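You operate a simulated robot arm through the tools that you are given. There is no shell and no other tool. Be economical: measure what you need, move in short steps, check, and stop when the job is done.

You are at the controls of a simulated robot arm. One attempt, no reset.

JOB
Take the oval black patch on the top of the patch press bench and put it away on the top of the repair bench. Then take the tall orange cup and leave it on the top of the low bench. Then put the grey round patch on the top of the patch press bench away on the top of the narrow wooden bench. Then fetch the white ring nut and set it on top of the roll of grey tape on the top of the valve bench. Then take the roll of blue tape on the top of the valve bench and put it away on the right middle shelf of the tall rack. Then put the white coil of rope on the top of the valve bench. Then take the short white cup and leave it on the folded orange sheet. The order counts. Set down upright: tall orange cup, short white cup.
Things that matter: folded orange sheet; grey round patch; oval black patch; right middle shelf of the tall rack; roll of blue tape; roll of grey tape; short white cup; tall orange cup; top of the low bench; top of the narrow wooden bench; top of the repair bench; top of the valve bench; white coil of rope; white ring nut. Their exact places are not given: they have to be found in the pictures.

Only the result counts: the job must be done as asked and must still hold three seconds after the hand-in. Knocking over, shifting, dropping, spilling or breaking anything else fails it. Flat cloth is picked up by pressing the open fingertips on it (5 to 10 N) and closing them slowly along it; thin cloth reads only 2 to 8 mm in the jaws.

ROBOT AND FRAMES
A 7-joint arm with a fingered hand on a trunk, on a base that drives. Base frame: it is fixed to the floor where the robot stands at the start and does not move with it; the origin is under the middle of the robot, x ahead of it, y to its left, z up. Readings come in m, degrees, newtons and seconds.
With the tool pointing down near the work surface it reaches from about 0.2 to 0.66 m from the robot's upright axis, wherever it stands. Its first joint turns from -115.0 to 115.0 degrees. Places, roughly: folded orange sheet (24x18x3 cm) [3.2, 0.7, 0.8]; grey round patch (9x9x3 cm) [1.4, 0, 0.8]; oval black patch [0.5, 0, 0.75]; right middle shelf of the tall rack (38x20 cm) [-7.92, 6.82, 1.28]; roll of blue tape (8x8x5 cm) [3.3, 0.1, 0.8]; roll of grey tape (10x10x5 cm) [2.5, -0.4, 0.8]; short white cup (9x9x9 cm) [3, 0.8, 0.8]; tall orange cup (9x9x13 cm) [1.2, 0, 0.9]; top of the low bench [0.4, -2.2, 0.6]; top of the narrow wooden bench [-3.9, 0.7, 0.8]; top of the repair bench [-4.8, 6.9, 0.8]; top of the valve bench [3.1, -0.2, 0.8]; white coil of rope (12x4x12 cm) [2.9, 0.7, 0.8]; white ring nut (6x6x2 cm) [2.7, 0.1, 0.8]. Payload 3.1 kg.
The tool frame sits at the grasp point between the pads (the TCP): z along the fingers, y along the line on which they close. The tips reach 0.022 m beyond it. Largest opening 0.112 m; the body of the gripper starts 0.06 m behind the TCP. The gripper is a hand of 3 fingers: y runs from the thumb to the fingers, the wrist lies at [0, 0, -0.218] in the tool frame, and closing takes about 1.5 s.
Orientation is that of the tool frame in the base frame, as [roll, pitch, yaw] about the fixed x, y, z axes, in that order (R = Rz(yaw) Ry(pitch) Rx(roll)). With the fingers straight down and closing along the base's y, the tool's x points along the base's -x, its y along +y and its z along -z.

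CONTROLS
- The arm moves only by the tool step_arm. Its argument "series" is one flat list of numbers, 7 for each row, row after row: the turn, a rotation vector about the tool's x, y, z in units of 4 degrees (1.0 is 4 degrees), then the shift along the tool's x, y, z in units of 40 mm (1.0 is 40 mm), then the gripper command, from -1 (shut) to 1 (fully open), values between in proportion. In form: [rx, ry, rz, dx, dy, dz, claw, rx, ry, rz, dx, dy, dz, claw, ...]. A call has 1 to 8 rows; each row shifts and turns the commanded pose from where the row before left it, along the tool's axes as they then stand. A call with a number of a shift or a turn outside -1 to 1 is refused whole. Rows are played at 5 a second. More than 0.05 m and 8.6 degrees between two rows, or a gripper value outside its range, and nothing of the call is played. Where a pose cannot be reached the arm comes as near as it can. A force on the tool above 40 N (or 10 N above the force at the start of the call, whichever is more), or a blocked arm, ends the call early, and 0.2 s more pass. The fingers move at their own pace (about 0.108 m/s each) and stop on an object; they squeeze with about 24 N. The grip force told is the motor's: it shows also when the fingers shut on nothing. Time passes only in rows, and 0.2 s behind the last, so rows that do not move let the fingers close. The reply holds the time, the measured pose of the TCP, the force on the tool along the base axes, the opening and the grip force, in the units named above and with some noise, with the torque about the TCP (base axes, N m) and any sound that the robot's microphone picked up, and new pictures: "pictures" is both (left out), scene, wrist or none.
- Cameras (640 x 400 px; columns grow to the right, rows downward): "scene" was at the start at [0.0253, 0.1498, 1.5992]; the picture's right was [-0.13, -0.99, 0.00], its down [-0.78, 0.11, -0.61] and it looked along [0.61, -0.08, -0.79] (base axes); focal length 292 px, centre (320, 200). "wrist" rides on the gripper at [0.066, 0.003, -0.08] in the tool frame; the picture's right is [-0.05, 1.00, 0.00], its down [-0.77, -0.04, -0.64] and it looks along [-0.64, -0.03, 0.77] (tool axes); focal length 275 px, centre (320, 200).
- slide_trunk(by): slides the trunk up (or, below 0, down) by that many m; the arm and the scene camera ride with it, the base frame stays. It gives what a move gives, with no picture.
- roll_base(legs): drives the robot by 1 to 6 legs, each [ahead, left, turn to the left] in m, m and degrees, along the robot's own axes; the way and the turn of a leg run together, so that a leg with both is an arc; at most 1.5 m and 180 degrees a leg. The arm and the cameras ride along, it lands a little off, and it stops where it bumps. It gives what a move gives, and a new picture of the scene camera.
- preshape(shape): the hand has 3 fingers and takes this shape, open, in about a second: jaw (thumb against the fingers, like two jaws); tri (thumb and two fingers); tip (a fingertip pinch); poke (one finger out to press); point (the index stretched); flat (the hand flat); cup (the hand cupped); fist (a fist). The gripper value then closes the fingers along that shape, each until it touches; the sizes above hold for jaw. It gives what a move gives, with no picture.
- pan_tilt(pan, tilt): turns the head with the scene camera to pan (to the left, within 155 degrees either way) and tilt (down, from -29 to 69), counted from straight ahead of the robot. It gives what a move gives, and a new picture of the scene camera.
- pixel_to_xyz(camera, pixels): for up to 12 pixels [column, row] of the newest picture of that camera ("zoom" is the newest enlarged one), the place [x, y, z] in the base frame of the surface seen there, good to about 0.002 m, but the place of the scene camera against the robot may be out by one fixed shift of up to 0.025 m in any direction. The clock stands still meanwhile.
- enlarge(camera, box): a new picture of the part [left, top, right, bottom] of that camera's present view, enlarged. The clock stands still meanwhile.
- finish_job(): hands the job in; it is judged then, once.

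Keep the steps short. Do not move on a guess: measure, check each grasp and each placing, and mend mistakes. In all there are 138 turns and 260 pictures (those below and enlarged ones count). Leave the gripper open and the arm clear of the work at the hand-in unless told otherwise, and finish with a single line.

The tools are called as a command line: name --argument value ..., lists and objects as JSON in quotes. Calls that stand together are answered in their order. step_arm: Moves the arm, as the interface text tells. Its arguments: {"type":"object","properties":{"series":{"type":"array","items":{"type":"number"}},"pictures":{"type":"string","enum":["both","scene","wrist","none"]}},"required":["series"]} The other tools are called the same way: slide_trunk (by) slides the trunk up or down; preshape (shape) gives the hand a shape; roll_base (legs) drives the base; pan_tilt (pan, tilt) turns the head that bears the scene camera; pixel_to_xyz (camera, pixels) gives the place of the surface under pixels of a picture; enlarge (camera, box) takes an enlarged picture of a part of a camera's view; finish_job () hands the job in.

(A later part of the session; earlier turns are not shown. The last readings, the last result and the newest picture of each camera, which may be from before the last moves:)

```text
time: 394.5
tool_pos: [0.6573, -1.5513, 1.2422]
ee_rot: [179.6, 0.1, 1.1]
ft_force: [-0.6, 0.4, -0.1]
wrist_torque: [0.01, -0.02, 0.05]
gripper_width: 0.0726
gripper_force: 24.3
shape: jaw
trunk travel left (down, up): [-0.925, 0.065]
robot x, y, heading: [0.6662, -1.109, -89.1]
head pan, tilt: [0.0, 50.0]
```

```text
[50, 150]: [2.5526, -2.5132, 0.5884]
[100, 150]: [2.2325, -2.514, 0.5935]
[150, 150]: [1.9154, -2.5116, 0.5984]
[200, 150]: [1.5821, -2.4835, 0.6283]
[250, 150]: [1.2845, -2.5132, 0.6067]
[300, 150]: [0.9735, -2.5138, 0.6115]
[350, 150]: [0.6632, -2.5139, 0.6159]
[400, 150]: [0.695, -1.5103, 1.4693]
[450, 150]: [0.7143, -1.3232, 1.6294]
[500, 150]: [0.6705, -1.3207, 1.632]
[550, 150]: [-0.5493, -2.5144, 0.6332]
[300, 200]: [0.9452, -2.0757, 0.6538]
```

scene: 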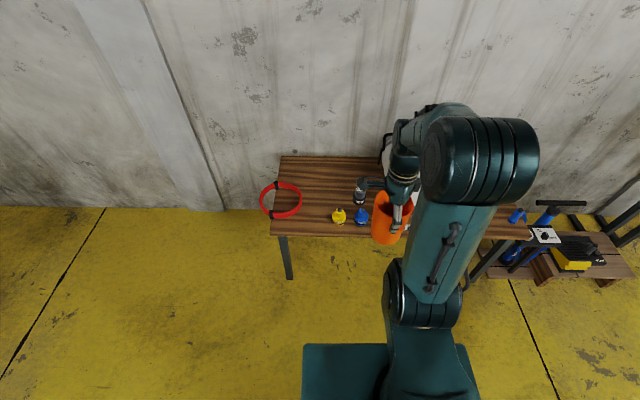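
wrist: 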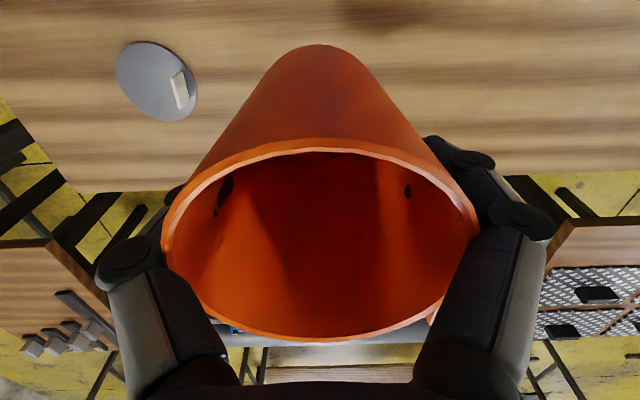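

pixel_to_xyz --camera "scene" --pixels '[[320, 175], [300, 165], [345, 170], [330, 195], [320, 225], [338, 217], [361, 218], [361, 192], [298, 205], [280, 232], [282, 158], [375, 170]]'

enlarge --camera "scene" --box '[250, 140, 410, 250]'

```text
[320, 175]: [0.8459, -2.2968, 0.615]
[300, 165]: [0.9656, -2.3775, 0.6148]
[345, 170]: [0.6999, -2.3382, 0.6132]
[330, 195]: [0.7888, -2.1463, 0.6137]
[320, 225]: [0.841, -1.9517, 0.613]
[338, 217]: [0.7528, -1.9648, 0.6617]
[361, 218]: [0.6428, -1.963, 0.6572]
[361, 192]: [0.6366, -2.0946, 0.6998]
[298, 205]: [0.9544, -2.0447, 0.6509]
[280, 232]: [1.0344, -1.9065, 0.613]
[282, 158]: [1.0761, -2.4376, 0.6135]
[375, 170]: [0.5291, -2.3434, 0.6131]
```

```text
3.64 times, centred on (330, 195) of scene
```

zoom: 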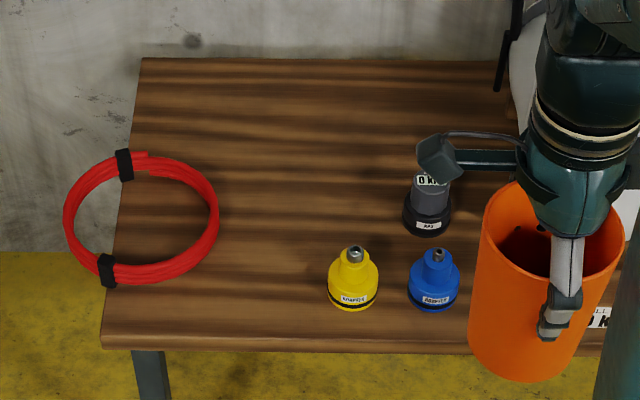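

The low bench top is z≈0.601; a free spot is at about (0.80, −2.22). Driving in and extending the arm at height.

roll_base --legs '[[0.5, 0.14, 0]]'

step_arm --series '[0, 0, 0, 0, 0.8, 0, -1, 0, 0, 0, 0, 0.8, 0, -1, 0, 0, 0, 0, 0.8, 0, -1, 0, 0, 0, 0, 0.8, 0, -1, 0, 0, 0, 0, 0.8, 0, -1]' --pictures "none"

slide_trunk --by -0.35

step_arm --series '[0, 0, 0, 0, 0, 0, -1]' --pictures "both"

```text
time: 397.6
tool_pos: [0.8102, -2.0522, 1.2434]
ee_rot: [179.5, 0.0, 1.6]
ft_force: [0.1, -0.1, -0.6]
wrist_torque: [0.01, 0.0, 0.03]
gripper_width: 0.0726
gripper_force: 24.5
shape: jaw
trunk travel left (down, up): [-0.925, 0.065]
robot x, y, heading: [0.8106, -1.6127, -88.8]
head pan, tilt: [0.0, 50.0]
```

scene: 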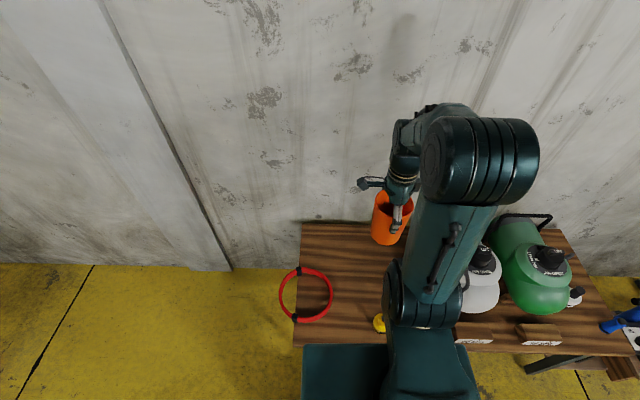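

```text
time: 398.8
tool_pos: [0.8155, -2.2139, 1.2421]
ee_rot: [179.7, 0.2, 1.6]
ft_force: [1.4, 0.0, -0.3]
wrist_torque: [-0.03, -0.01, 0.03]
gripper_width: 0.0726
gripper_force: 23.9
shape: jaw
trunk travel left (down, up): [-0.925, 0.065]
robot x, y, heading: [0.8117, -1.6148, -88.7]
head pan, tilt: [0.0, 50.0]
```

```text
time: 402.2
tool_pos: [0.8139, -2.2139, 0.8933]
ee_rot: [179.5, 0.1, 1.6]
ft_force: [-0.8, 0.2, -1.0]
wrist_torque: [0.01, -0.03, 0.0]
gripper_width: 0.0726
gripper_force: 24.0
shape: jaw
trunk travel left (down, up): [-0.575, 0.415]
robot x, y, heading: [0.8147, -1.6073, -88.4]
head pan, tilt: [0.0, 50.0]
```

```text
time: 402.6
tool_pos: [0.8133, -2.213, 0.893]
ee_rot: [179.5, 0.1, 1.6]
ft_force: [-0.1, -0.1, -0.1]
wrist_torque: [0.02, 0.01, 0.0]
gripper_width: 0.0726
gripper_force: 24.0
shape: jaw
trunk travel left (down, up): [-0.575, 0.415]
robot x, y, heading: [0.815, -1.6142, -88.5]
head pan, tilt: [0.0, 50.0]
```

scene: 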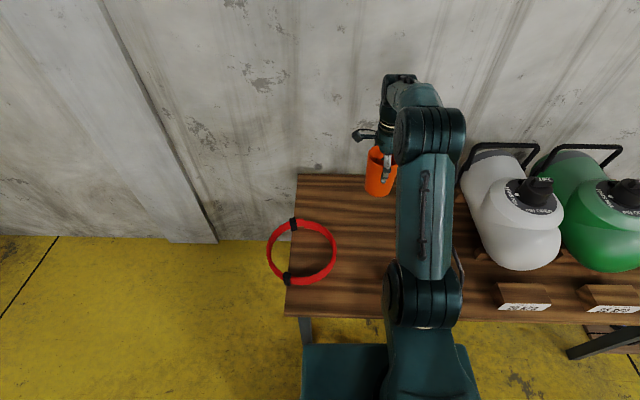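
wrist: 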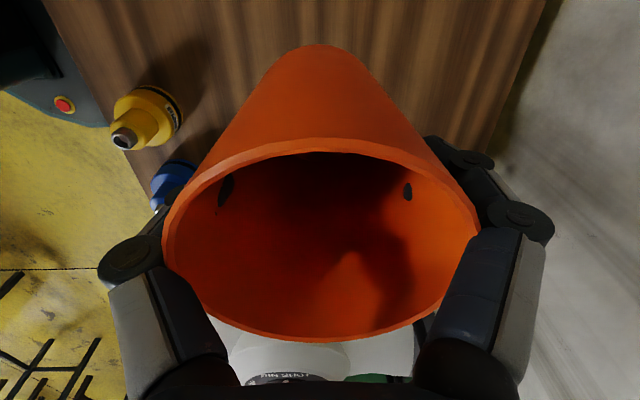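

pixel_to_xyz --camera "wrist" --pixels '[[200, 40], [450, 60], [400, 30], [320, 46], [300, 350], [150, 90], [170, 180]]'

step_arm --series '[0, 0, 0, 0, 0, 0.8, -1, 0, 0, 0, 0, 0, 0.8, -1, 0, 0, 0, 0, 0, 0.8, -1, 0, 0, 0, 0, 0, 0.8, -1, 0, 0, 0, 0, 0, 0.8, -1, 0, 0, 0, 0, 0, 0.6, -1, 0, 0, 0, 0, 0, 0, -1]' --pictures "wrist"

```text
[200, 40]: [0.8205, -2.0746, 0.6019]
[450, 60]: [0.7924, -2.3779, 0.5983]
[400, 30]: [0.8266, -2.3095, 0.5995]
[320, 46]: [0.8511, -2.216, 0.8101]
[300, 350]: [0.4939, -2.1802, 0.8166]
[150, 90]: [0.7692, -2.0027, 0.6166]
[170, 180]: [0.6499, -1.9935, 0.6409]
```

```text
time: 404.2
tool_pos: [0.8129, -2.2152, 0.7078]
ee_rot: [179.4, 0.1, 1.6]
ft_force: [-0.2, -0.1, -1.3]
wrist_torque: [-0.01, -0.04, -0.05]
gripper_width: 0.0726
gripper_force: 23.9
shape: jaw
trunk travel left (down, up): [-0.575, 0.415]
robot x, y, heading: [0.8158, -1.6127, -88.5]
head pan, tilt: [0.0, 50.0]
```

wrist: 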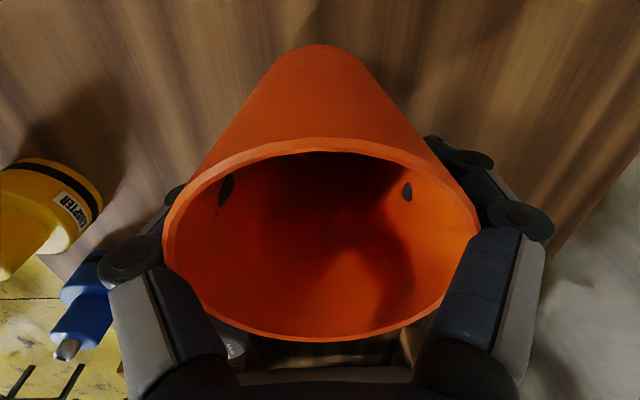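

16 mm to go. Lowering in small steps until contact.

step_arm --series '[0, 0, 0, 0, 0, 0.2, -1, 0, 0, 0, 0, 0, 0.1, -1, 0, 0, 0, 0, 0, 0.05, -1, 0, 0, 0, 0, 0, 0.05, -1, 0, 0, 0, 0, 0, 0, -1]' --pictures "none"

```text
time: 405.4
tool_pos: [0.8147, -2.2148, 0.6929]
ee_rot: [179.4, 0.2, 1.6]
ft_force: [-0.4, 0.2, 0.6]
wrist_torque: [-0.02, 0.0, 0.01]
gripper_width: 0.0724
gripper_force: 23.6
shape: jaw
trunk travel left (down, up): [-0.575, 0.415]
robot x, y, heading: [0.8147, -1.6143, -88.4]
head pan, tilt: [0.0, 50.0]
```

step_arm --series '[0, 0, 0, 0, 0, 0.04, -1, 0, 0, 0, 0, 0, 0.04, -1, 0, 0, 0, 0, 0, 0, -1]' --pictures "none"

```text
time: 406.2
tool_pos: [0.8149, -2.2149, 0.6926]
ee_rot: [179.2, 0.1, 1.6]
ft_force: [1.5, -0.7, 21.0]
wrist_torque: [-0.01, 0.02, -0.01]
gripper_width: 0.0725
gripper_force: 24.4
shape: jaw
trunk travel left (down, up): [-0.575, 0.415]
robot x, y, heading: [0.8139, -1.6134, -88.6]
head pan, tilt: [0.0, 50.0]
```

Contact. Easing 2 mm, opening, then rising.

step_arm --series '[0, 0, 0, 0, 0, -0.05, -1, 0, 0, 0, 0, 0, 0, -0.3, 0, 0, 0, 0, 0, 0, 0.4, 0, 0, 0, 0, 0, 0, 1, 0, 0, 0, 0, 0, 0, 1, 0, 0, 0, 0, 0, 0, 1, 0, 0, 0, 0, 0, 0, 1]' --pictures "none"

step_arm --series '[0, 0, 0, 0, 0, -0.4, 1, 0, 0, 0, 0, 0, -0.8, 1, 0, 0, 0, 0, 0, -0.9, 1, 0, 0, 0, 0, 0, -0.9, 1, 0, 0, 0, 0, 0, -0.9, 1, 0, 0, 0, 0, 0, -0.9, 1, 0, 0, 0, 0, 0, -0.9, 1]' --pictures "both"

```text
time: 407.8
tool_pos: [0.8128, -2.2142, 0.6924]
ee_rot: [179.3, 0.1, 1.5]
ft_force: [0.9, 2.4, 11.8]
wrist_torque: [0.01, 0.0, -0.02]
gripper_width: 0.111
gripper_force: 0.0
shape: jaw
trunk travel left (down, up): [-0.575, 0.415]
robot x, y, heading: [0.8145, -1.6157, -88.7]
head pan, tilt: [0.0, 50.0]
```

```text
time: 409.4
tool_pos: [0.8137, -2.2125, 0.9186]
ee_rot: [179.5, 0.0, 1.6]
ft_force: [0.1, -0.4, -0.5]
wrist_torque: [-0.03, -0.01, 0.01]
gripper_width: 0.112
gripper_force: 0.1
shape: jaw
trunk travel left (down, up): [-0.575, 0.415]
robot x, y, heading: [0.8129, -1.6143, -88.5]
head pan, tilt: [0.0, 50.0]
```

scene: 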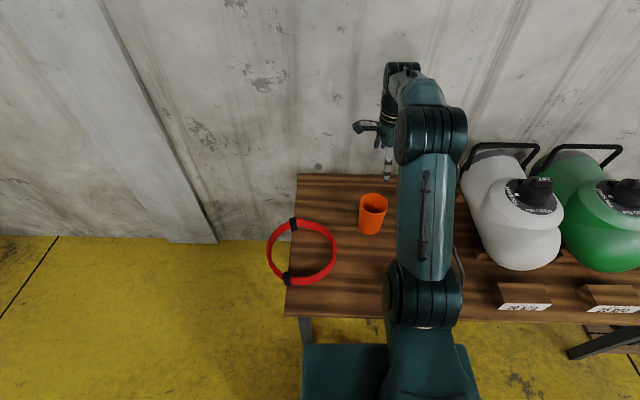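
wrist: 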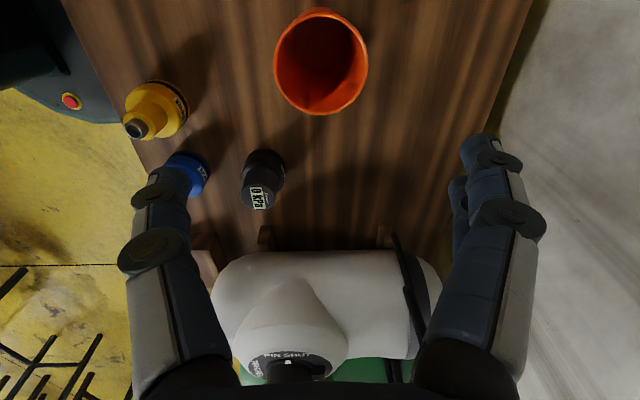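

Cup stands upright on the low bench. Now back to the patch bench's east end for the grey round patch.

slide_trunk --by 0.35

step_arm --series '[0, 0, 0, 0, -0.8, 0, 1, 0, 0, 0, 0, -0.8, 0, 1, 0, 0, 0, 0, -0.8, 0, 1, 0, 0, 0, 0, -0.8, 0, 1, 0, 0, 0, 0, -0.8, 0, 1]' --pictures "none"

roll_base --legs '[[-0.5, 0, 0], [0, 0, -91.4], [-1.15, 0, 0]]'

```text
time: 412.8
tool_pos: [0.8138, -2.2132, 1.2681]
ee_rot: [179.5, 0.1, 1.6]
ft_force: [0.1, -0.5, -0.6]
wrist_torque: [0.01, 0.01, 0.01]
gripper_width: 0.1119
gripper_force: 0.0
shape: jaw
trunk travel left (down, up): [-0.925, 0.065]
robot x, y, heading: [0.815, -1.6138, -88.7]
head pan, tilt: [0.0, 50.0]
```

```text
time: 414.0
tool_pos: [0.8099, -2.0535, 1.267]
ee_rot: [179.5, 0.2, 1.6]
ft_force: [0.0, 0.0, 0.0]
wrist_torque: [0.01, 0.0, 0.01]
gripper_width: 0.112
gripper_force: 0.0
shape: jaw
trunk travel left (down, up): [-0.925, 0.065]
robot x, y, heading: [0.813, -1.6145, -88.5]
head pan, tilt: [0.0, 50.0]
```

```text
time: 426.2
tool_pos: [1.5042, -1.1173, 1.2675]
ee_rot: [179.6, 0.0, -90.5]
ft_force: [-0.6, 0.6, -0.9]
wrist_torque: [-0.02, -0.01, -0.01]
gripper_width: 0.112
gripper_force: 0.0
shape: jaw
trunk travel left (down, up): [-0.925, 0.065]
robot x, y, heading: [1.9458, -1.1356, 179.5]
head pan, tilt: [0.0, 50.0]
```

scene: 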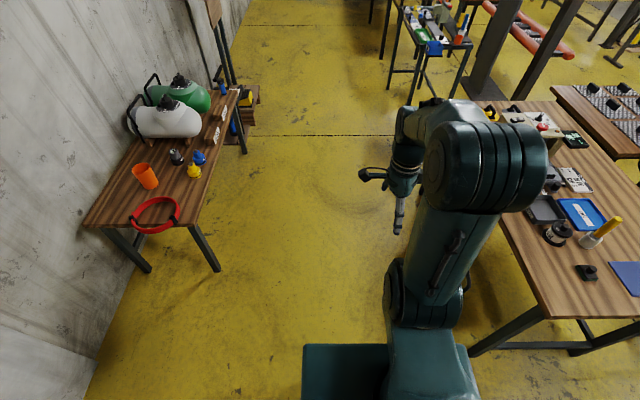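

roll_base --legs '[[0, -1.15, 0.5]]'

step_arm --series '[0.1, 0, 0, 0, 0, 0.9, 1, 0, 0, 0, 0, 0, 0.9, 1, 0, 0, 0, 0, 0, 0.9, 1]' --pictures "wrist"

```text
time: 432.1
tool_pos: [1.5049, 0.0161, 1.268]
ee_rot: [179.5, 0.0, -89.3]
ft_force: [0.4, 0.1, 0.6]
wrist_torque: [0.0, 0.01, 0.01]
gripper_width: 0.1119
gripper_force: 0.1
shape: jaw
trunk travel left (down, up): [-0.925, 0.065]
robot x, y, heading: [1.9467, 0.0058, -179.6]
head pan, tilt: [0.0, 50.0]
```

scene: 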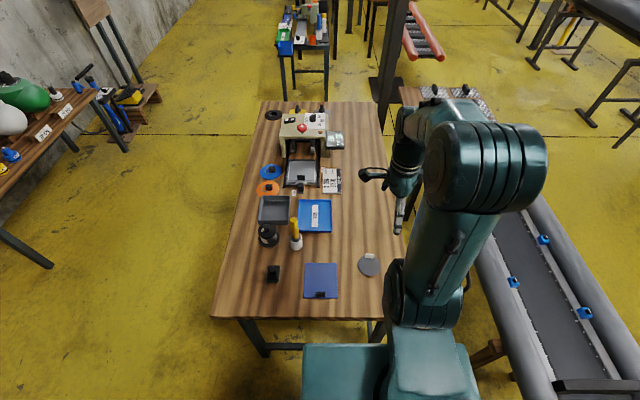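

```text
time: 432.9
tool_pos: [1.5034, 0.0169, 1.1586]
ee_rot: [179.9, 0.0, -89.4]
ft_force: [0.1, -0.1, -0.5]
wrist_torque: [-0.01, -0.01, -0.01]
gripper_width: 0.112
gripper_force: 0.1
shape: jaw
trunk travel left (down, up): [-0.925, 0.065]
robot x, y, heading: [1.9485, 0.004, -179.6]
head pan, tilt: [0.0, 50.0]
```

wrist: 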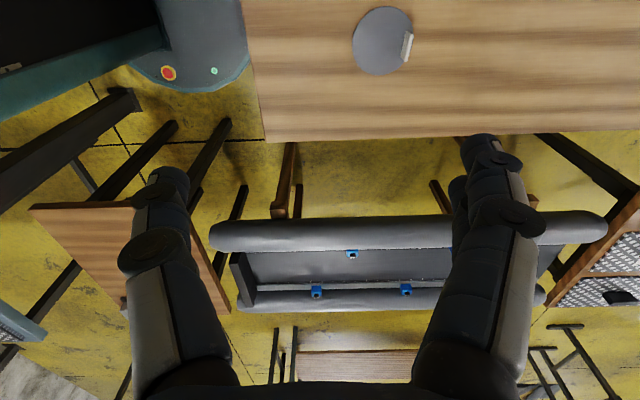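

Patch at wrist (383,40), tab at (407,47). Measuring it enlarged.

enlarge --camera "wrist" --box '[340, 0, 436, 60]'

pixel_to_xyz --camera "wrist" --pixels '[[404, 40], [403, 55], [409, 35], [407, 48], [407, 58], [412, 38], [353, 42], [383, 8], [383, 74], [411, 25], [370, 40], [330, 40]]'

```text
6.67 times, centred on (388, 30) of wrist
```

zoom: 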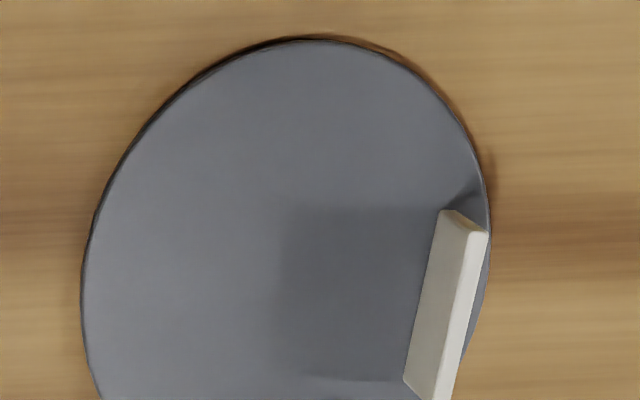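

```text
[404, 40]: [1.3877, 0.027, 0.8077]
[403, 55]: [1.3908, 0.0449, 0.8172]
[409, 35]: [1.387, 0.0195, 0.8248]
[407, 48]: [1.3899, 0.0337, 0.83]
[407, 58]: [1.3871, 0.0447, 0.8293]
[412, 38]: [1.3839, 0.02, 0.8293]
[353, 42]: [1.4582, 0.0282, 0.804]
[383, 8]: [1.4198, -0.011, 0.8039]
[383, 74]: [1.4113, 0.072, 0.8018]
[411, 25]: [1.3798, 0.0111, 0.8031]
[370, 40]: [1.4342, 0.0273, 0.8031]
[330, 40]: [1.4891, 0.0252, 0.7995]
```

The tab centre is ≈(1.387,0.032), turned ~8°. Lowering the trunk, moving over it and turning 8°.

slide_trunk --by -0.2

step_arm --series '[0, 0, 0, -0.1, 0.73, 0, 1, 0, 0, 0, -0.1, 0.73, 0, 1, 0, 0, 0, -0.1, 0.73, 0, 1, 0, 0, 0, -0.07, 0.73, 0, 1, 0, 0, 1, 0, 0, 0.5, 1, 0, 0, 1, 0, 0, 0.6, 1, 0, 0, 0, 0, 0, 0.7, 1, 0, 0, 0, 0, 0, 0, 1]' --pictures "wrist"

```text
time: 435.0
tool_pos: [1.5042, 0.018, 0.9595]
ee_rot: [179.8, 0.1, -89.3]
ft_force: [-0.2, -0.6, -0.4]
wrist_torque: [-0.02, -0.01, -0.02]
gripper_width: 0.1119
gripper_force: 0.0
shape: jaw
trunk travel left (down, up): [-0.725, 0.265]
robot x, y, heading: [1.947, 0.0023, -179.8]
head pan, tilt: [0.0, 50.0]
```

```text
time: 436.8
tool_pos: [1.3892, 0.0325, 0.8864]
ee_rot: [179.8, 0.0, -97.4]
ft_force: [0.2, -0.2, -0.5]
wrist_torque: [0.03, 0.02, -0.03]
gripper_width: 0.1117
gripper_force: 0.1
shape: jaw
trunk travel left (down, up): [-0.725, 0.265]
robot x, y, heading: [1.9473, 0.0057, -179.4]
head pan, tilt: [0.0, 50.0]
```

wrist: 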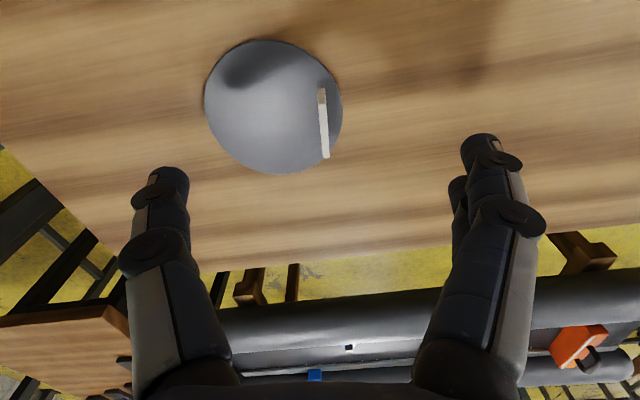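

Centred. Lowering 57 mm and closing.

step_arm --series '[0, 0, 0, 0, 0, 0.7, 1, 0, 0, 0, 0, 0, 0.6, 1, 0, 0, 0, 0, 0, 0.13, 0.6, 0, 0, 0, 0, 0, 0, 0, 0, 0, 0, 0, 0, 0, -0.5, 0, 0, 0, 0, 0, 0, -1, 0, 0, 0, 0, 0, 0, -1, 0, 0, 0, 0, 0, 0, -1]' --pictures "none"

step_arm --series '[0, 0, 0, 0, 0, 0, -1, 0, 0, 0, 0, 0, -0.3, -1, 0, 0, 0, 0, 0, -0.7, -1, 0, 0, 0, 0, 0, -1, -1, 0, 0, 0, 0, 0, -1, -1, 0, 0, 0, 0, 0, 0, -1]' --pictures "wrist"

```text
time: 438.6
tool_pos: [1.3882, 0.0322, 0.8297]
ee_rot: [179.9, 0.1, -97.4]
ft_force: [-0.1, -0.7, -0.4]
wrist_torque: [0.05, 0.0, 0.04]
gripper_width: 0.0
gripper_force: 24.1
shape: jaw
trunk travel left (down, up): [-0.725, 0.265]
robot x, y, heading: [1.9466, 0.007, -179.4]
head pan, tilt: [0.0, 50.0]
```

```text
time: 440.0
tool_pos: [1.3884, 0.0307, 0.9516]
ee_rot: [179.9, 0.1, -97.4]
ft_force: [0.9, -0.2, -0.5]
wrist_torque: [0.02, 0.02, 0.03]
gripper_width: 0.0
gripper_force: 24.1
shape: jaw
trunk travel left (down, up): [-0.725, 0.265]
robot x, y, heading: [1.9443, 0.0033, -179.8]
head pan, tilt: [0.0, 50.0]
```

wrist: 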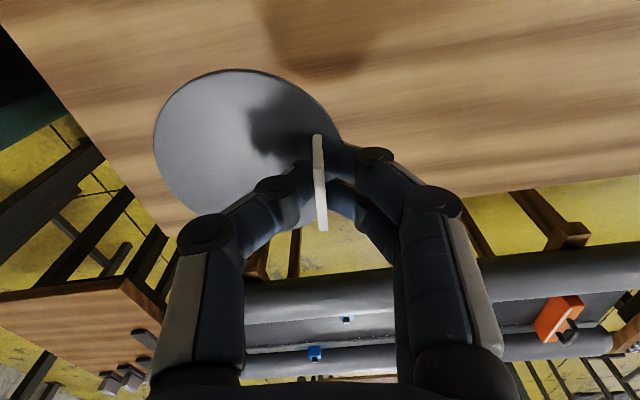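

Patch held by its tab. Raising, pulling in, and taking the route round the east side to the aisle at y≈1.75.

slide_trunk --by 0.2

step_arm --series '[0, 0, 0, 0, -0.8, 0, -1, 0, 0, 0, 0, -0.8, 0, -1, 0, 0, 0, 0, -0.8, 0, -1, 0, 0, 0, 0, -0.8, 0, -1]' --pictures "none"

roll_base --legs '[[0, 1.12, 0], [-1.15, 0, 0], [-1.1, 0, 0], [0, 0, -90]]'

```text
time: 442.2
tool_pos: [1.3871, 0.0311, 1.1513]
ee_rot: [179.9, 0.1, -97.3]
ft_force: [0.0, -0.4, -0.6]
wrist_torque: [-0.01, 0.02, 0.03]
gripper_width: 0.0001
gripper_force: 23.9
shape: jaw
trunk travel left (down, up): [-0.925, 0.065]
robot x, y, heading: [1.9433, 0.0042, -179.7]
head pan, tilt: [0.0, 50.0]
```

```text
time: 443.2
tool_pos: [1.516, 0.0145, 1.1523]
ee_rot: [179.7, 0.1, -97.5]
ft_force: [0.4, -0.7, -0.2]
wrist_torque: [-0.01, 0.0, 0.0]
gripper_width: 0.0001
gripper_force: 24.0
shape: jaw
trunk travel left (down, up): [-0.925, 0.065]
robot x, y, heading: [1.9502, 0.0067, -179.4]
head pan, tilt: [0.0, 50.0]
```

```text
time: 463.3
tool_pos: [4.1963, -0.659, 1.1515]
ee_rot: [179.9, 0.0, 173.0]
ft_force: [-0.2, -1.2, 0.2]
wrist_torque: [0.05, 0.01, 0.01]
gripper_width: 0.0002
gripper_force: 23.7
shape: jaw
trunk travel left (down, up): [-0.925, 0.065]
robot x, y, heading: [4.1869, -1.0914, 91.0]
head pan, tilt: [0.0, 50.0]
```

scene: 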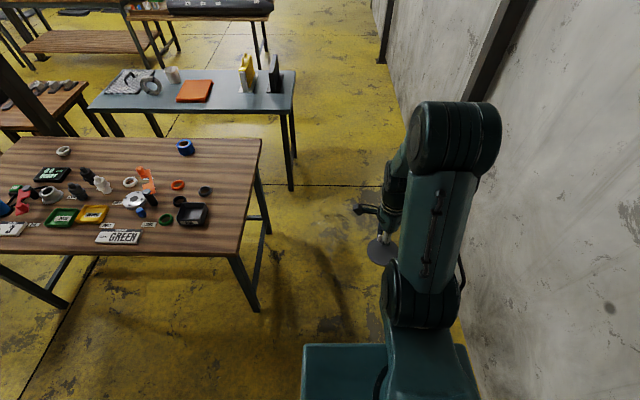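

roll_base --legs '[[1.4, 0, -1], [1.45, 0, 0], [0, 0, 90], [1.5, 0, 0]]'

pan_tilt --pan 5 --tilt 28

pixel_to_xyz --camera "scene" --pixels '[[100, 200], [200, 200], [300, 200], [400, 200], [500, 200], [600, 200], [200, 130], [250, 130], [300, 130], [350, 130], [400, 130], [500, 130]]'

```text
time: 488.1
tool_pos: [2.2972, 1.8001, 1.1519]
ee_rot: [179.9, 0.1, -98.2]
ft_force: [-0.3, -0.2, -0.7]
wrist_torque: [0.0, 0.02, 0.01]
gripper_width: 0.0003
gripper_force: 24.1
shape: jaw
trunk travel left (down, up): [-0.925, 0.065]
robot x, y, heading: [2.7276, 1.7854, 179.8]
head pan, tilt: [0.0, 50.0]
```

scene: 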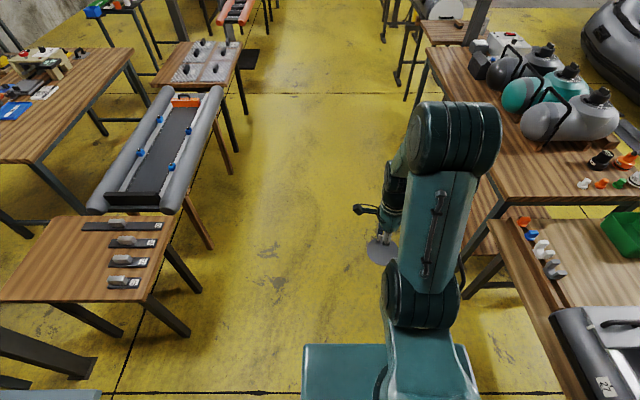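

```text
time: 489.0
tool_pos: [2.2979, 1.7997, 1.1525]
ee_rot: [179.9, 0.1, -98.2]
ft_force: [0.3, 0.2, -1.5]
wrist_torque: [-0.01, 0.0, 0.01]
gripper_width: 0.0
gripper_force: 24.0
shape: jaw
trunk travel left (down, up): [-0.925, 0.065]
robot x, y, heading: [2.7311, 1.7848, 179.4]
head pan, tilt: [5.0, 28.0]
```

scene: 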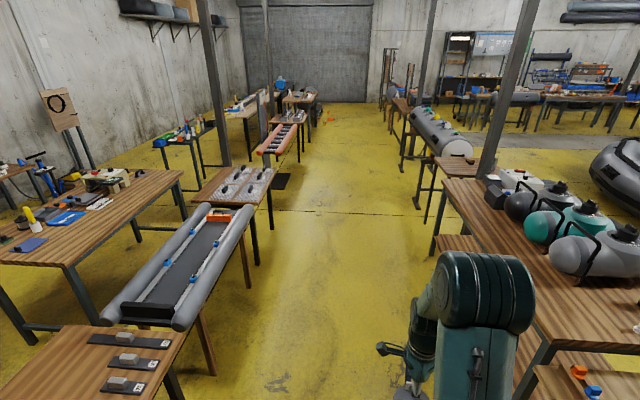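

```text
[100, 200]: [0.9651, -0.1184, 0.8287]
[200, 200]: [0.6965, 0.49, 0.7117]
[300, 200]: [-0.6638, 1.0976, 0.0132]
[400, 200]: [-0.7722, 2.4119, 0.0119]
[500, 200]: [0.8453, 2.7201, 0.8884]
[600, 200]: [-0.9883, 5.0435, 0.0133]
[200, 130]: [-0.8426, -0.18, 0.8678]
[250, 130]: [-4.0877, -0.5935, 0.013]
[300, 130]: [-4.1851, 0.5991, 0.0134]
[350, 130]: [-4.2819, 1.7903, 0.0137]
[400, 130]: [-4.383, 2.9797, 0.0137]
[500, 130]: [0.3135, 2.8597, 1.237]
```

The aisle is open all the way west. Driving 4.5 m, then checking drift.

roll_base --legs '[[1.5, 0, 0.4], [1.5, 0, 0], [1.5, 0, 0]]'

```text
time: 510.5
tool_pos: [-2.2156, 1.8721, 1.1523]
ee_rot: [179.8, 0.1, -100.4]
ft_force: [0.1, 0.1, -0.2]
wrist_torque: [0.02, -0.03, 0.01]
gripper_width: 0.0
gripper_force: 23.9
shape: jaw
trunk travel left (down, up): [-0.925, 0.065]
robot x, y, heading: [-1.7851, 1.8439, 177.4]
head pan, tilt: [5.0, 28.0]
```

scene: 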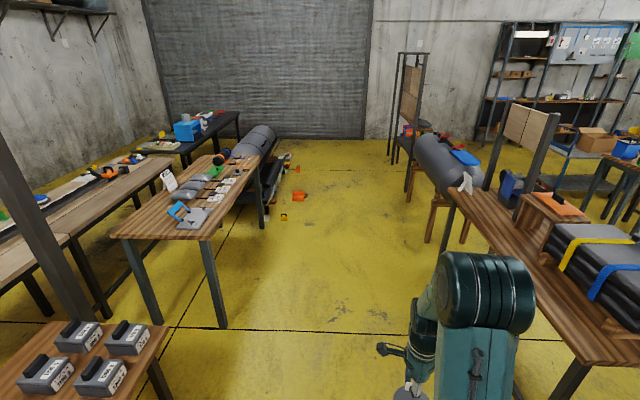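

The narrow wooden bench is ahead-left. Measuring it and finding free space.

enlarge --camera "scene" --box '[100, 110, 320, 250]'

pixel_to_xyz --camera "scene" --pixels '[[115, 236], [208, 238], [232, 185], [215, 215], [205, 162], [180, 232], [245, 200], [262, 158], [150, 215], [225, 205], [250, 165], [300, 195]]'

```text
2.86 times, centred on (210, 180) of scene
```

zoom: 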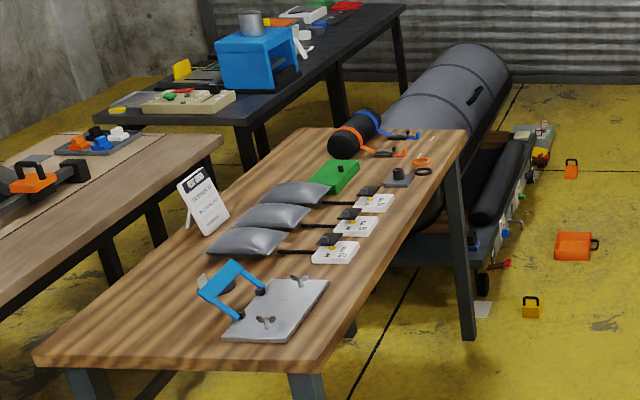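

```text
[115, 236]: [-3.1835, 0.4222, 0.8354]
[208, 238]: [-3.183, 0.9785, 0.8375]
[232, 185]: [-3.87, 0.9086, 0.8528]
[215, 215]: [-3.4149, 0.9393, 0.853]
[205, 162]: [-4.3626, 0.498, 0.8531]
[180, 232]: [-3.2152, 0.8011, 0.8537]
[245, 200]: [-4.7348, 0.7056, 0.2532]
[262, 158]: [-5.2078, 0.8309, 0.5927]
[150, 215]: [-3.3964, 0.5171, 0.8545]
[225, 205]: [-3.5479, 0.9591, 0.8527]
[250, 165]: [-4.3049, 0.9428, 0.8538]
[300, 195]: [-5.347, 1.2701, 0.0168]
```

Free area near the east end: x −3.45…−3.2, y 0.45…0.68. I'll go north of it and face south.

roll_base --legs '[[0, 0, 2.6], [1.2, 0.1, 0], [0.29, 0.2, 0], [0, 0, 90]]'

pan_tilt --pan 10 --tilt 50

```text
time: 522.8
tool_pos: [-3.2672, 1.0959, 1.1519]
ee_rot: [179.8, 0.2, -6.4]
ft_force: [-0.2, -0.8, -0.1]
wrist_torque: [0.0, 0.0, 0.02]
gripper_width: 0.0
gripper_force: 23.6
shape: jaw
trunk travel left (down, up): [-0.925, 0.065]
robot x, y, heading: [-3.265, 1.5275, -88.5]
head pan, tilt: [5.0, 28.0]
```

scene: 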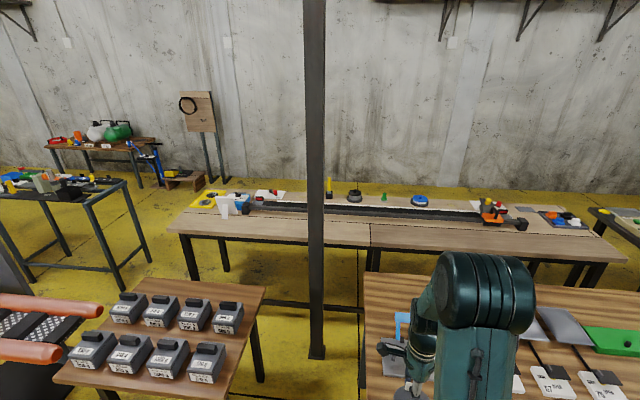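

```text
time: 523.6
tool_pos: [-3.2685, 1.0953, 1.1507]
ee_rot: [179.8, 0.0, -6.5]
ft_force: [-1.0, 0.9, 0.3]
wrist_torque: [-0.03, 0.04, -0.01]
gripper_width: 0.0001
gripper_force: 23.5
shape: jaw
trunk travel left (down, up): [-0.925, 0.065]
robot x, y, heading: [-3.2667, 1.5251, -88.6]
head pan, tilt: [10.0, 50.0]
```

scene: 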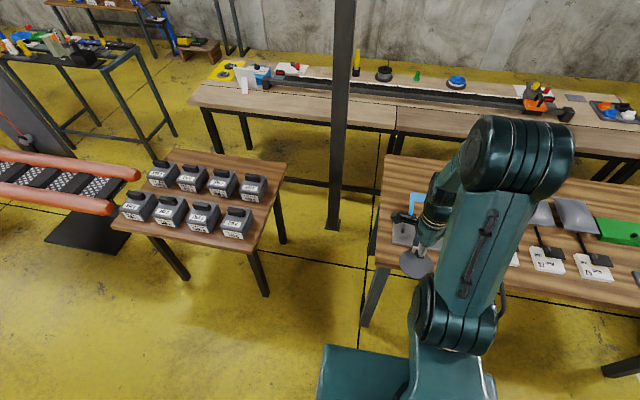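

enlarge --camera "scene" --box '[360, 145, 520, 245]'

pixel_to_xyz --camera "scene" --pixels '[[390, 165], [420, 170], [400, 185], [385, 200], [378, 255], [392, 240], [400, 228], [415, 200], [440, 175], [395, 215], [460, 165], [382, 225]]'

```text
4.00 times, centred on (440, 195) of scene
```

zoom: 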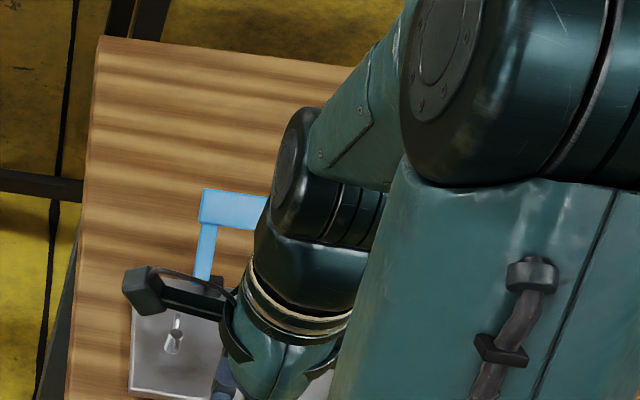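

```text
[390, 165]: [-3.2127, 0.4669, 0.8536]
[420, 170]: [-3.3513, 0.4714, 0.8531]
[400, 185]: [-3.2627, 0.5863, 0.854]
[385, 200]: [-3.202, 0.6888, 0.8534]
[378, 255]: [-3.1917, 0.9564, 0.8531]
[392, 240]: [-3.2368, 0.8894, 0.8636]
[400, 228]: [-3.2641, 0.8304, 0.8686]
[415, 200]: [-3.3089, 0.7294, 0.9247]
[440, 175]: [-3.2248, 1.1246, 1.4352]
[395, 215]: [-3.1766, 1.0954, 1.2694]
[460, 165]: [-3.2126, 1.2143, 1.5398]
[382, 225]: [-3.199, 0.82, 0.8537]
```

Bench top true z≈0.8405; blue frame at y≈0.73. Spot chosen: x≈−3.24, tab y≈0.58. Checking the bench leg, then driving in to y≈1.225.

pixel_to_xyz --camera "scene" --pixels '[[363, 322], [368, 300], [372, 268], [376, 262], [372, 250]]'

roll_base --legs '[[0.29, 0.03, -1.4]]'

step_arm --series '[0, 0, 0, 0, 0.8, 0, -1, 0, 0, 0, 0, 0.8, 0, -1, 0, 0, 0, 0, 0.8, 0, -1, 0, 0, 0, 0, 0.8, 0, -1]' --pictures "both"

```text
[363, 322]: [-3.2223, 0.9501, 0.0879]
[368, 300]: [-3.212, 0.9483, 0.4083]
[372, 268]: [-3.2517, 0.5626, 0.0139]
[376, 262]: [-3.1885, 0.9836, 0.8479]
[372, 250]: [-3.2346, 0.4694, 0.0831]
```

```text
time: 525.6
tool_pos: [-3.2432, 0.8077, 1.1511]
ee_rot: [179.8, 0.1, -7.8]
ft_force: [-0.3, -0.2, -0.1]
wrist_torque: [0.02, 0.01, -0.03]
gripper_width: 0.0001
gripper_force: 23.5
shape: jaw
trunk travel left (down, up): [-0.925, 0.065]
robot x, y, heading: [-3.2296, 1.2407, -89.8]
head pan, tilt: [10.0, 50.0]
```

scene: 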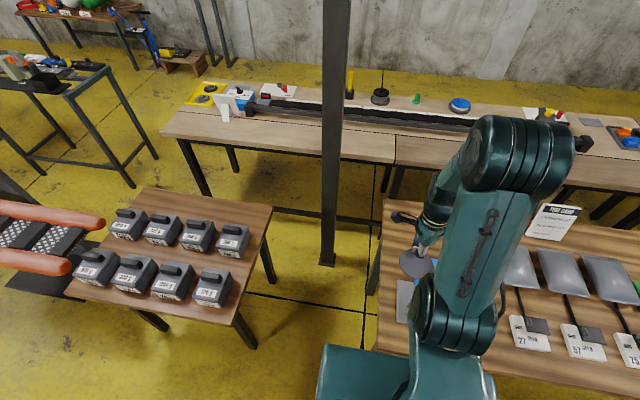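

```text
time: 526.6
tool_pos: [-3.2593, 0.678, 1.1514]
ee_rot: [179.9, 0.2, -7.6]
ft_force: [-0.3, -0.6, 0.5]
wrist_torque: [0.03, -0.02, 0.01]
gripper_width: 0.0
gripper_force: 23.7
shape: jaw
trunk travel left (down, up): [-0.925, 0.065]
robot x, y, heading: [-3.2329, 1.2401, -89.8]
head pan, tilt: [10.0, 50.0]
```

scene: 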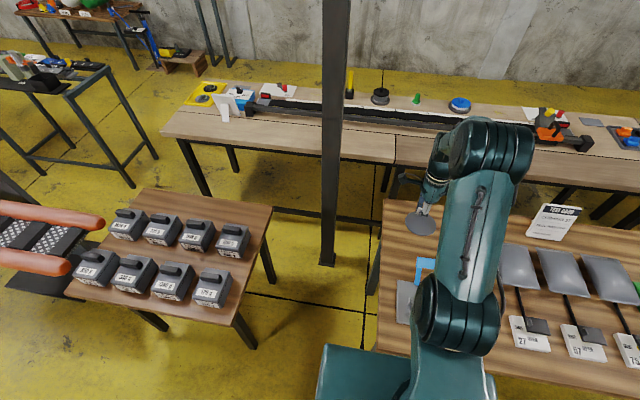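
wrist: 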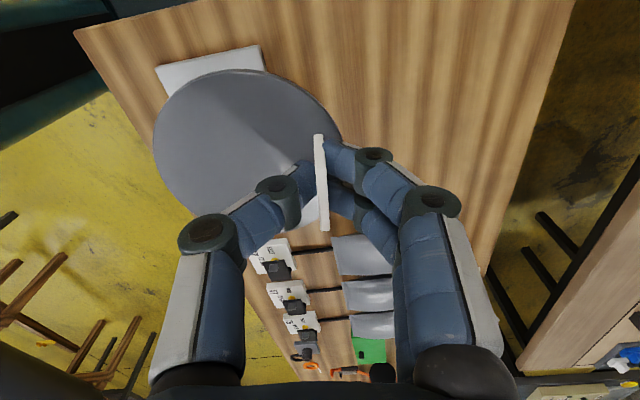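

Target (−3.245, 0.58). Trunk down 0.2 m, then extend.

slide_trunk --by -0.2

step_arm --series '[0, 0, 0, 0.22, 0.8, 0, -1, 0, 0, 0, 0.22, 0.8, 0, -1, 0, 0, 0, 0.22, 0.78, 0, -1, 0, 0, 0, 0, 0, 0, -1]' --pictures "wrist"

pixel_to_xyz --camera "wrist" --pixels '[[160, 150], [230, 75], [300, 90], [240, 190], [325, 120], [400, 60], [450, 150], [200, 40], [120, 60], [300, 300], [320, 150], [350, 250]]'

```text
time: 528.8
tool_pos: [-3.2599, 0.6796, 0.9512]
ee_rot: [179.8, 0.1, -7.8]
ft_force: [1.6, -2.1, 2.5]
wrist_torque: [-0.02, 0.1, 0.05]
gripper_width: 0.0001
gripper_force: 24.6
shape: jaw
trunk travel left (down, up): [-0.725, 0.265]
robot x, y, heading: [-3.2321, 1.2385, -89.7]
head pan, tilt: [10.0, 50.0]
```

```text
time: 529.8
tool_pos: [-3.2475, 0.5839, 0.9508]
ee_rot: [179.9, 0.1, -7.7]
ft_force: [0.2, -0.1, -0.9]
wrist_torque: [-0.02, 0.02, 0.0]
gripper_width: 0.0001
gripper_force: 23.4
shape: jaw
trunk travel left (down, up): [-0.725, 0.265]
robot x, y, heading: [-3.2303, 1.2384, -89.7]
head pan, tilt: [10.0, 50.0]
```

wrist: 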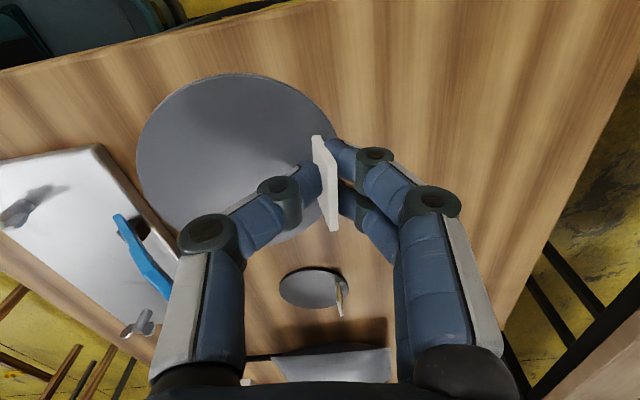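

```text
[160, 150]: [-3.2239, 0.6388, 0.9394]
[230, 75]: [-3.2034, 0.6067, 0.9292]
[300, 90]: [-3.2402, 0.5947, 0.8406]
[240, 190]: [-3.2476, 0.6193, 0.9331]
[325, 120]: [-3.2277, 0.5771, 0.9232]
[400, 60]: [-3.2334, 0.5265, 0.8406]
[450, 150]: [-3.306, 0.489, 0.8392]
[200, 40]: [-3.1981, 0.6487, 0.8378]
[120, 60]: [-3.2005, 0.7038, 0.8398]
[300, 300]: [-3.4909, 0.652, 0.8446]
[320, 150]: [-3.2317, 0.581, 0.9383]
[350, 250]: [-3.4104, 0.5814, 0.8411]
```

A brief 2.5 N touch was felt while lowering (the patch may have brushed the blue frame). Checking whether the frame moved.

pixel_to_xyz --camera "wrist" --pixels '[[120, 225], [145, 260], [165, 290], [100, 150], [20, 210], [140, 325]]'

enlarge --camera "scene" --box '[360, 190, 520, 370]'

pan_tilt --pan -15 --tilt 60

```text
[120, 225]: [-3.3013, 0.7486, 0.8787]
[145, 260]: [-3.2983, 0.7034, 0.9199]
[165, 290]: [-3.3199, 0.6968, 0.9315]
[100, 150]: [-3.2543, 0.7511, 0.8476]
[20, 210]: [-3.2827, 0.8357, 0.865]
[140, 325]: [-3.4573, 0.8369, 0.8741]
```

```text
2.22 times, centred on (440, 280) of scene
```

zoom: 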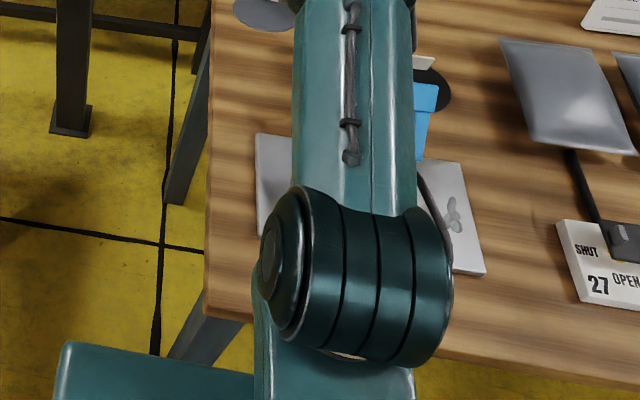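

```text
time: 530.7
tool_pos: [-3.2473, 0.5812, 0.9504]
ee_rot: [179.8, 0.1, -7.7]
ft_force: [-0.2, 0.0, -0.5]
wrist_torque: [-0.02, 0.04, -0.03]
gripper_width: 0.0001
gripper_force: 24.0
shape: jaw
trunk travel left (down, up): [-0.725, 0.265]
robot x, y, heading: [-3.2318, 1.2366, -89.9]
head pan, tilt: [-15.0, 60.0]
```

scene: 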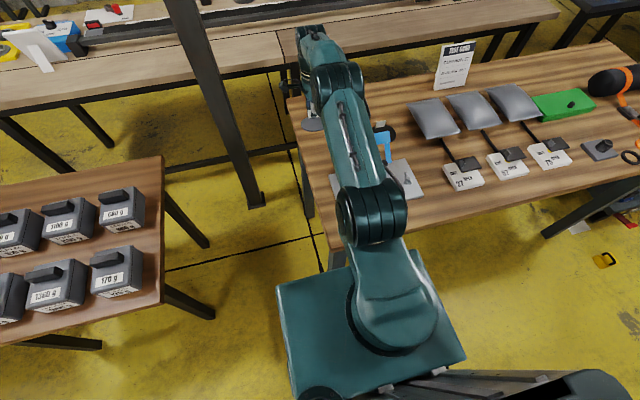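

The frame still stands at the same place. The patch is tilted ~14°; I'll level it with a 12° tool tilt and lower 75 mm.

step_arm --series '[-1, 0, 0, 0, 0, 0, -1, -1, 0, 0, 0, 0, 0, -1, -1, 0, 0, 0, 0, 0, -1, 0, 0, 0, 0, -0.104, 0.489, -1, 0, 0, 0, 0, -0.104, 0.489, -1, 0, 0, 0, 0, -0.104, 0.489, -1, 0, 0, 0, 0, -0.08, 0.37, -1, 0, 0, 0, 0, 0, 0, -1]' --pictures "wrist"

pixel_to_xyz --camera "wrist" --pixels '[[160, 150], [230, 85], [300, 95], [240, 190], [325, 120], [200, 40], [400, 60], [145, 260], [165, 290]]'

```text
time: 532.5
tool_pos: [-3.2473, 0.5823, 0.8769]
ee_rot: [167.8, 0.1, -7.8]
ft_force: [0.7, 0.4, 0.0]
wrist_torque: [0.03, 0.05, 0.04]
gripper_width: 0.0002
gripper_force: 23.7
shape: jaw
trunk travel left (down, up): [-0.725, 0.265]
robot x, y, heading: [-3.2315, 1.2395, -90.0]
head pan, tilt: [-15.0, 60.0]
```

wrist: 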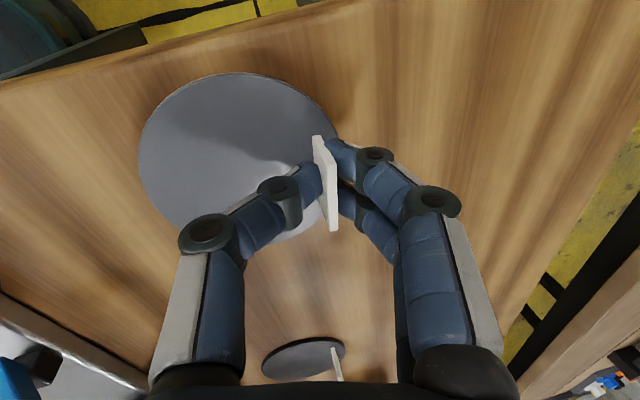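

```text
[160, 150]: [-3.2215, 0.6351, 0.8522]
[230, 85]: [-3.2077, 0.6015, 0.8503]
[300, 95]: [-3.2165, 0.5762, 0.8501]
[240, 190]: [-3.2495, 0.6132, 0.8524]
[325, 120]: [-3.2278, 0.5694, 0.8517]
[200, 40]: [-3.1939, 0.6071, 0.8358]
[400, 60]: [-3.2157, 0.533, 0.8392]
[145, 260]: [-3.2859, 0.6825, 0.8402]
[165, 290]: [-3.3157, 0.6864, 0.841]
```

Level, ~7 mm above the bench. Lower 5 mm, release with a slight rise, and lift off.

step_arm --series '[0, 0, 0, 0, -0.03, 0.13, -1, 0, 0, 0, 0, 0, 0, -1, 0, 0, 0, 0, 0.01, -0.05, -0.75, 0, 0, 0, 0, 0.02, -0.1, -0.65, 0, 0, 0, 0, 0.1, -0.49, -0.5, 0, 0, 0, 0, 0.2, -0.9, -0.5, 0, 0, 0, 0, 0.2, -0.9, -0.5, 0, 0, 0, 0, 0.2, -0.9, -0.5]' --pictures "both"

```text
time: 534.3
tool_pos: [-3.2456, 0.584, 1.009]
ee_rot: [167.9, 0.1, -7.7]
ft_force: [0.3, 0.8, -0.6]
wrist_torque: [-0.03, 0.0, -0.01]
gripper_width: 0.0278
gripper_force: 0.1
shape: jaw
trunk travel left (down, up): [-0.725, 0.265]
robot x, y, heading: [-3.2362, 1.2396, -90.1]
head pan, tilt: [-15.0, 60.0]
```

scene: 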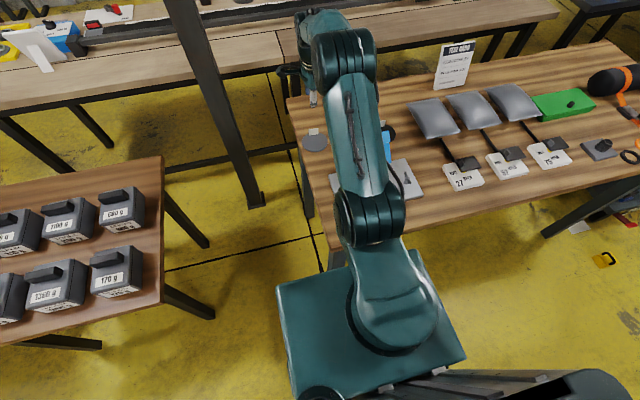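
wrist: 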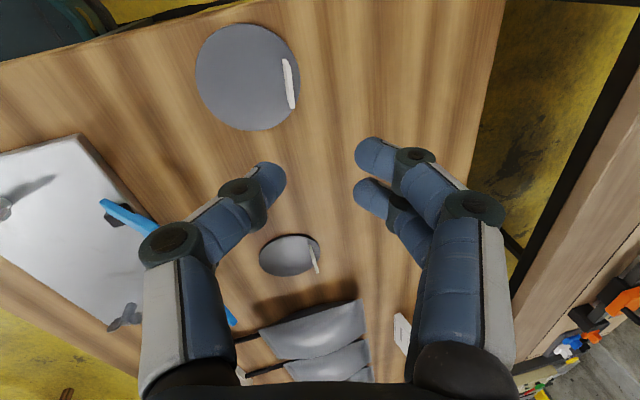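

Patch 3 is placed flat on the narrow bench. Straightening, retracting and returning east along the aisle for the ring nut.

step_arm --series '[1, 0, 0, 0, 0, -0.9, 0, 1, 0, 0, 0, -0.5, -0.5, 0, 1, 0, 0, 0, -0.8, 0, 0, 0, 0, -1, 0, -0.8, 0, 1, 0, 0, -1, 0, -0.8, 0, 1, 0, 0, 0, 0, -0.8, 0, 1, 0, 0, 0, 0, -0.8, 0, 1]' --pictures "none"

slide_trunk --by 0.2

roll_base --legs '[[-0.5, 0, 0], [0, 0, 90], [1.5, 0, 0], [1.5, 0, 0], [1.5, 0, 0]]'

```text
time: 535.9
tool_pos: [-3.2322, 0.7721, 1.0582]
ee_rot: [179.8, 0.2, 0.3]
ft_force: [0.0, 0.5, 0.0]
wrist_torque: [0.0, -0.01, 0.0]
gripper_width: 0.112
gripper_force: 0.1
shape: jaw
trunk travel left (down, up): [-0.725, 0.265]
robot x, y, heading: [-3.2301, 1.2432, -89.7]
head pan, tilt: [-15.0, 60.0]
```

```text
time: 538.0
tool_pos: [-3.2312, 0.7687, 1.2569]
ee_rot: [179.9, 0.1, 0.3]
ft_force: [0.4, 0.2, -0.5]
wrist_torque: [0.03, 0.01, -0.01]
gripper_width: 0.1117
gripper_force: 0.1
shape: jaw
trunk travel left (down, up): [-0.925, 0.065]
robot x, y, heading: [-3.2352, 1.2378, -89.8]
head pan, tilt: [-15.0, 60.0]
```

```text
time: 566.0
tool_pos: [1.7563, 1.7576, 1.258]
ee_rot: [179.8, 0.1, 91.2]
ft_force: [-0.8, 0.7, -0.5]
wrist_torque: [-0.02, 0.0, 0.05]
gripper_width: 0.1118
gripper_force: 0.1
shape: jaw
trunk travel left (down, up): [-0.925, 0.065]
robot x, y, heading: [1.2848, 1.7481, 1.3]
head pan, tilt: [-15.0, 60.0]
```

scene: 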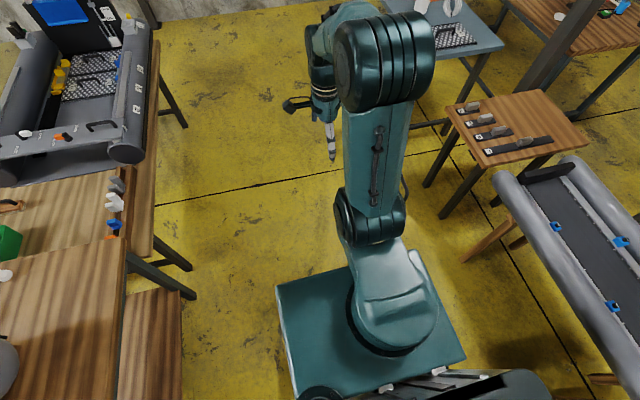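

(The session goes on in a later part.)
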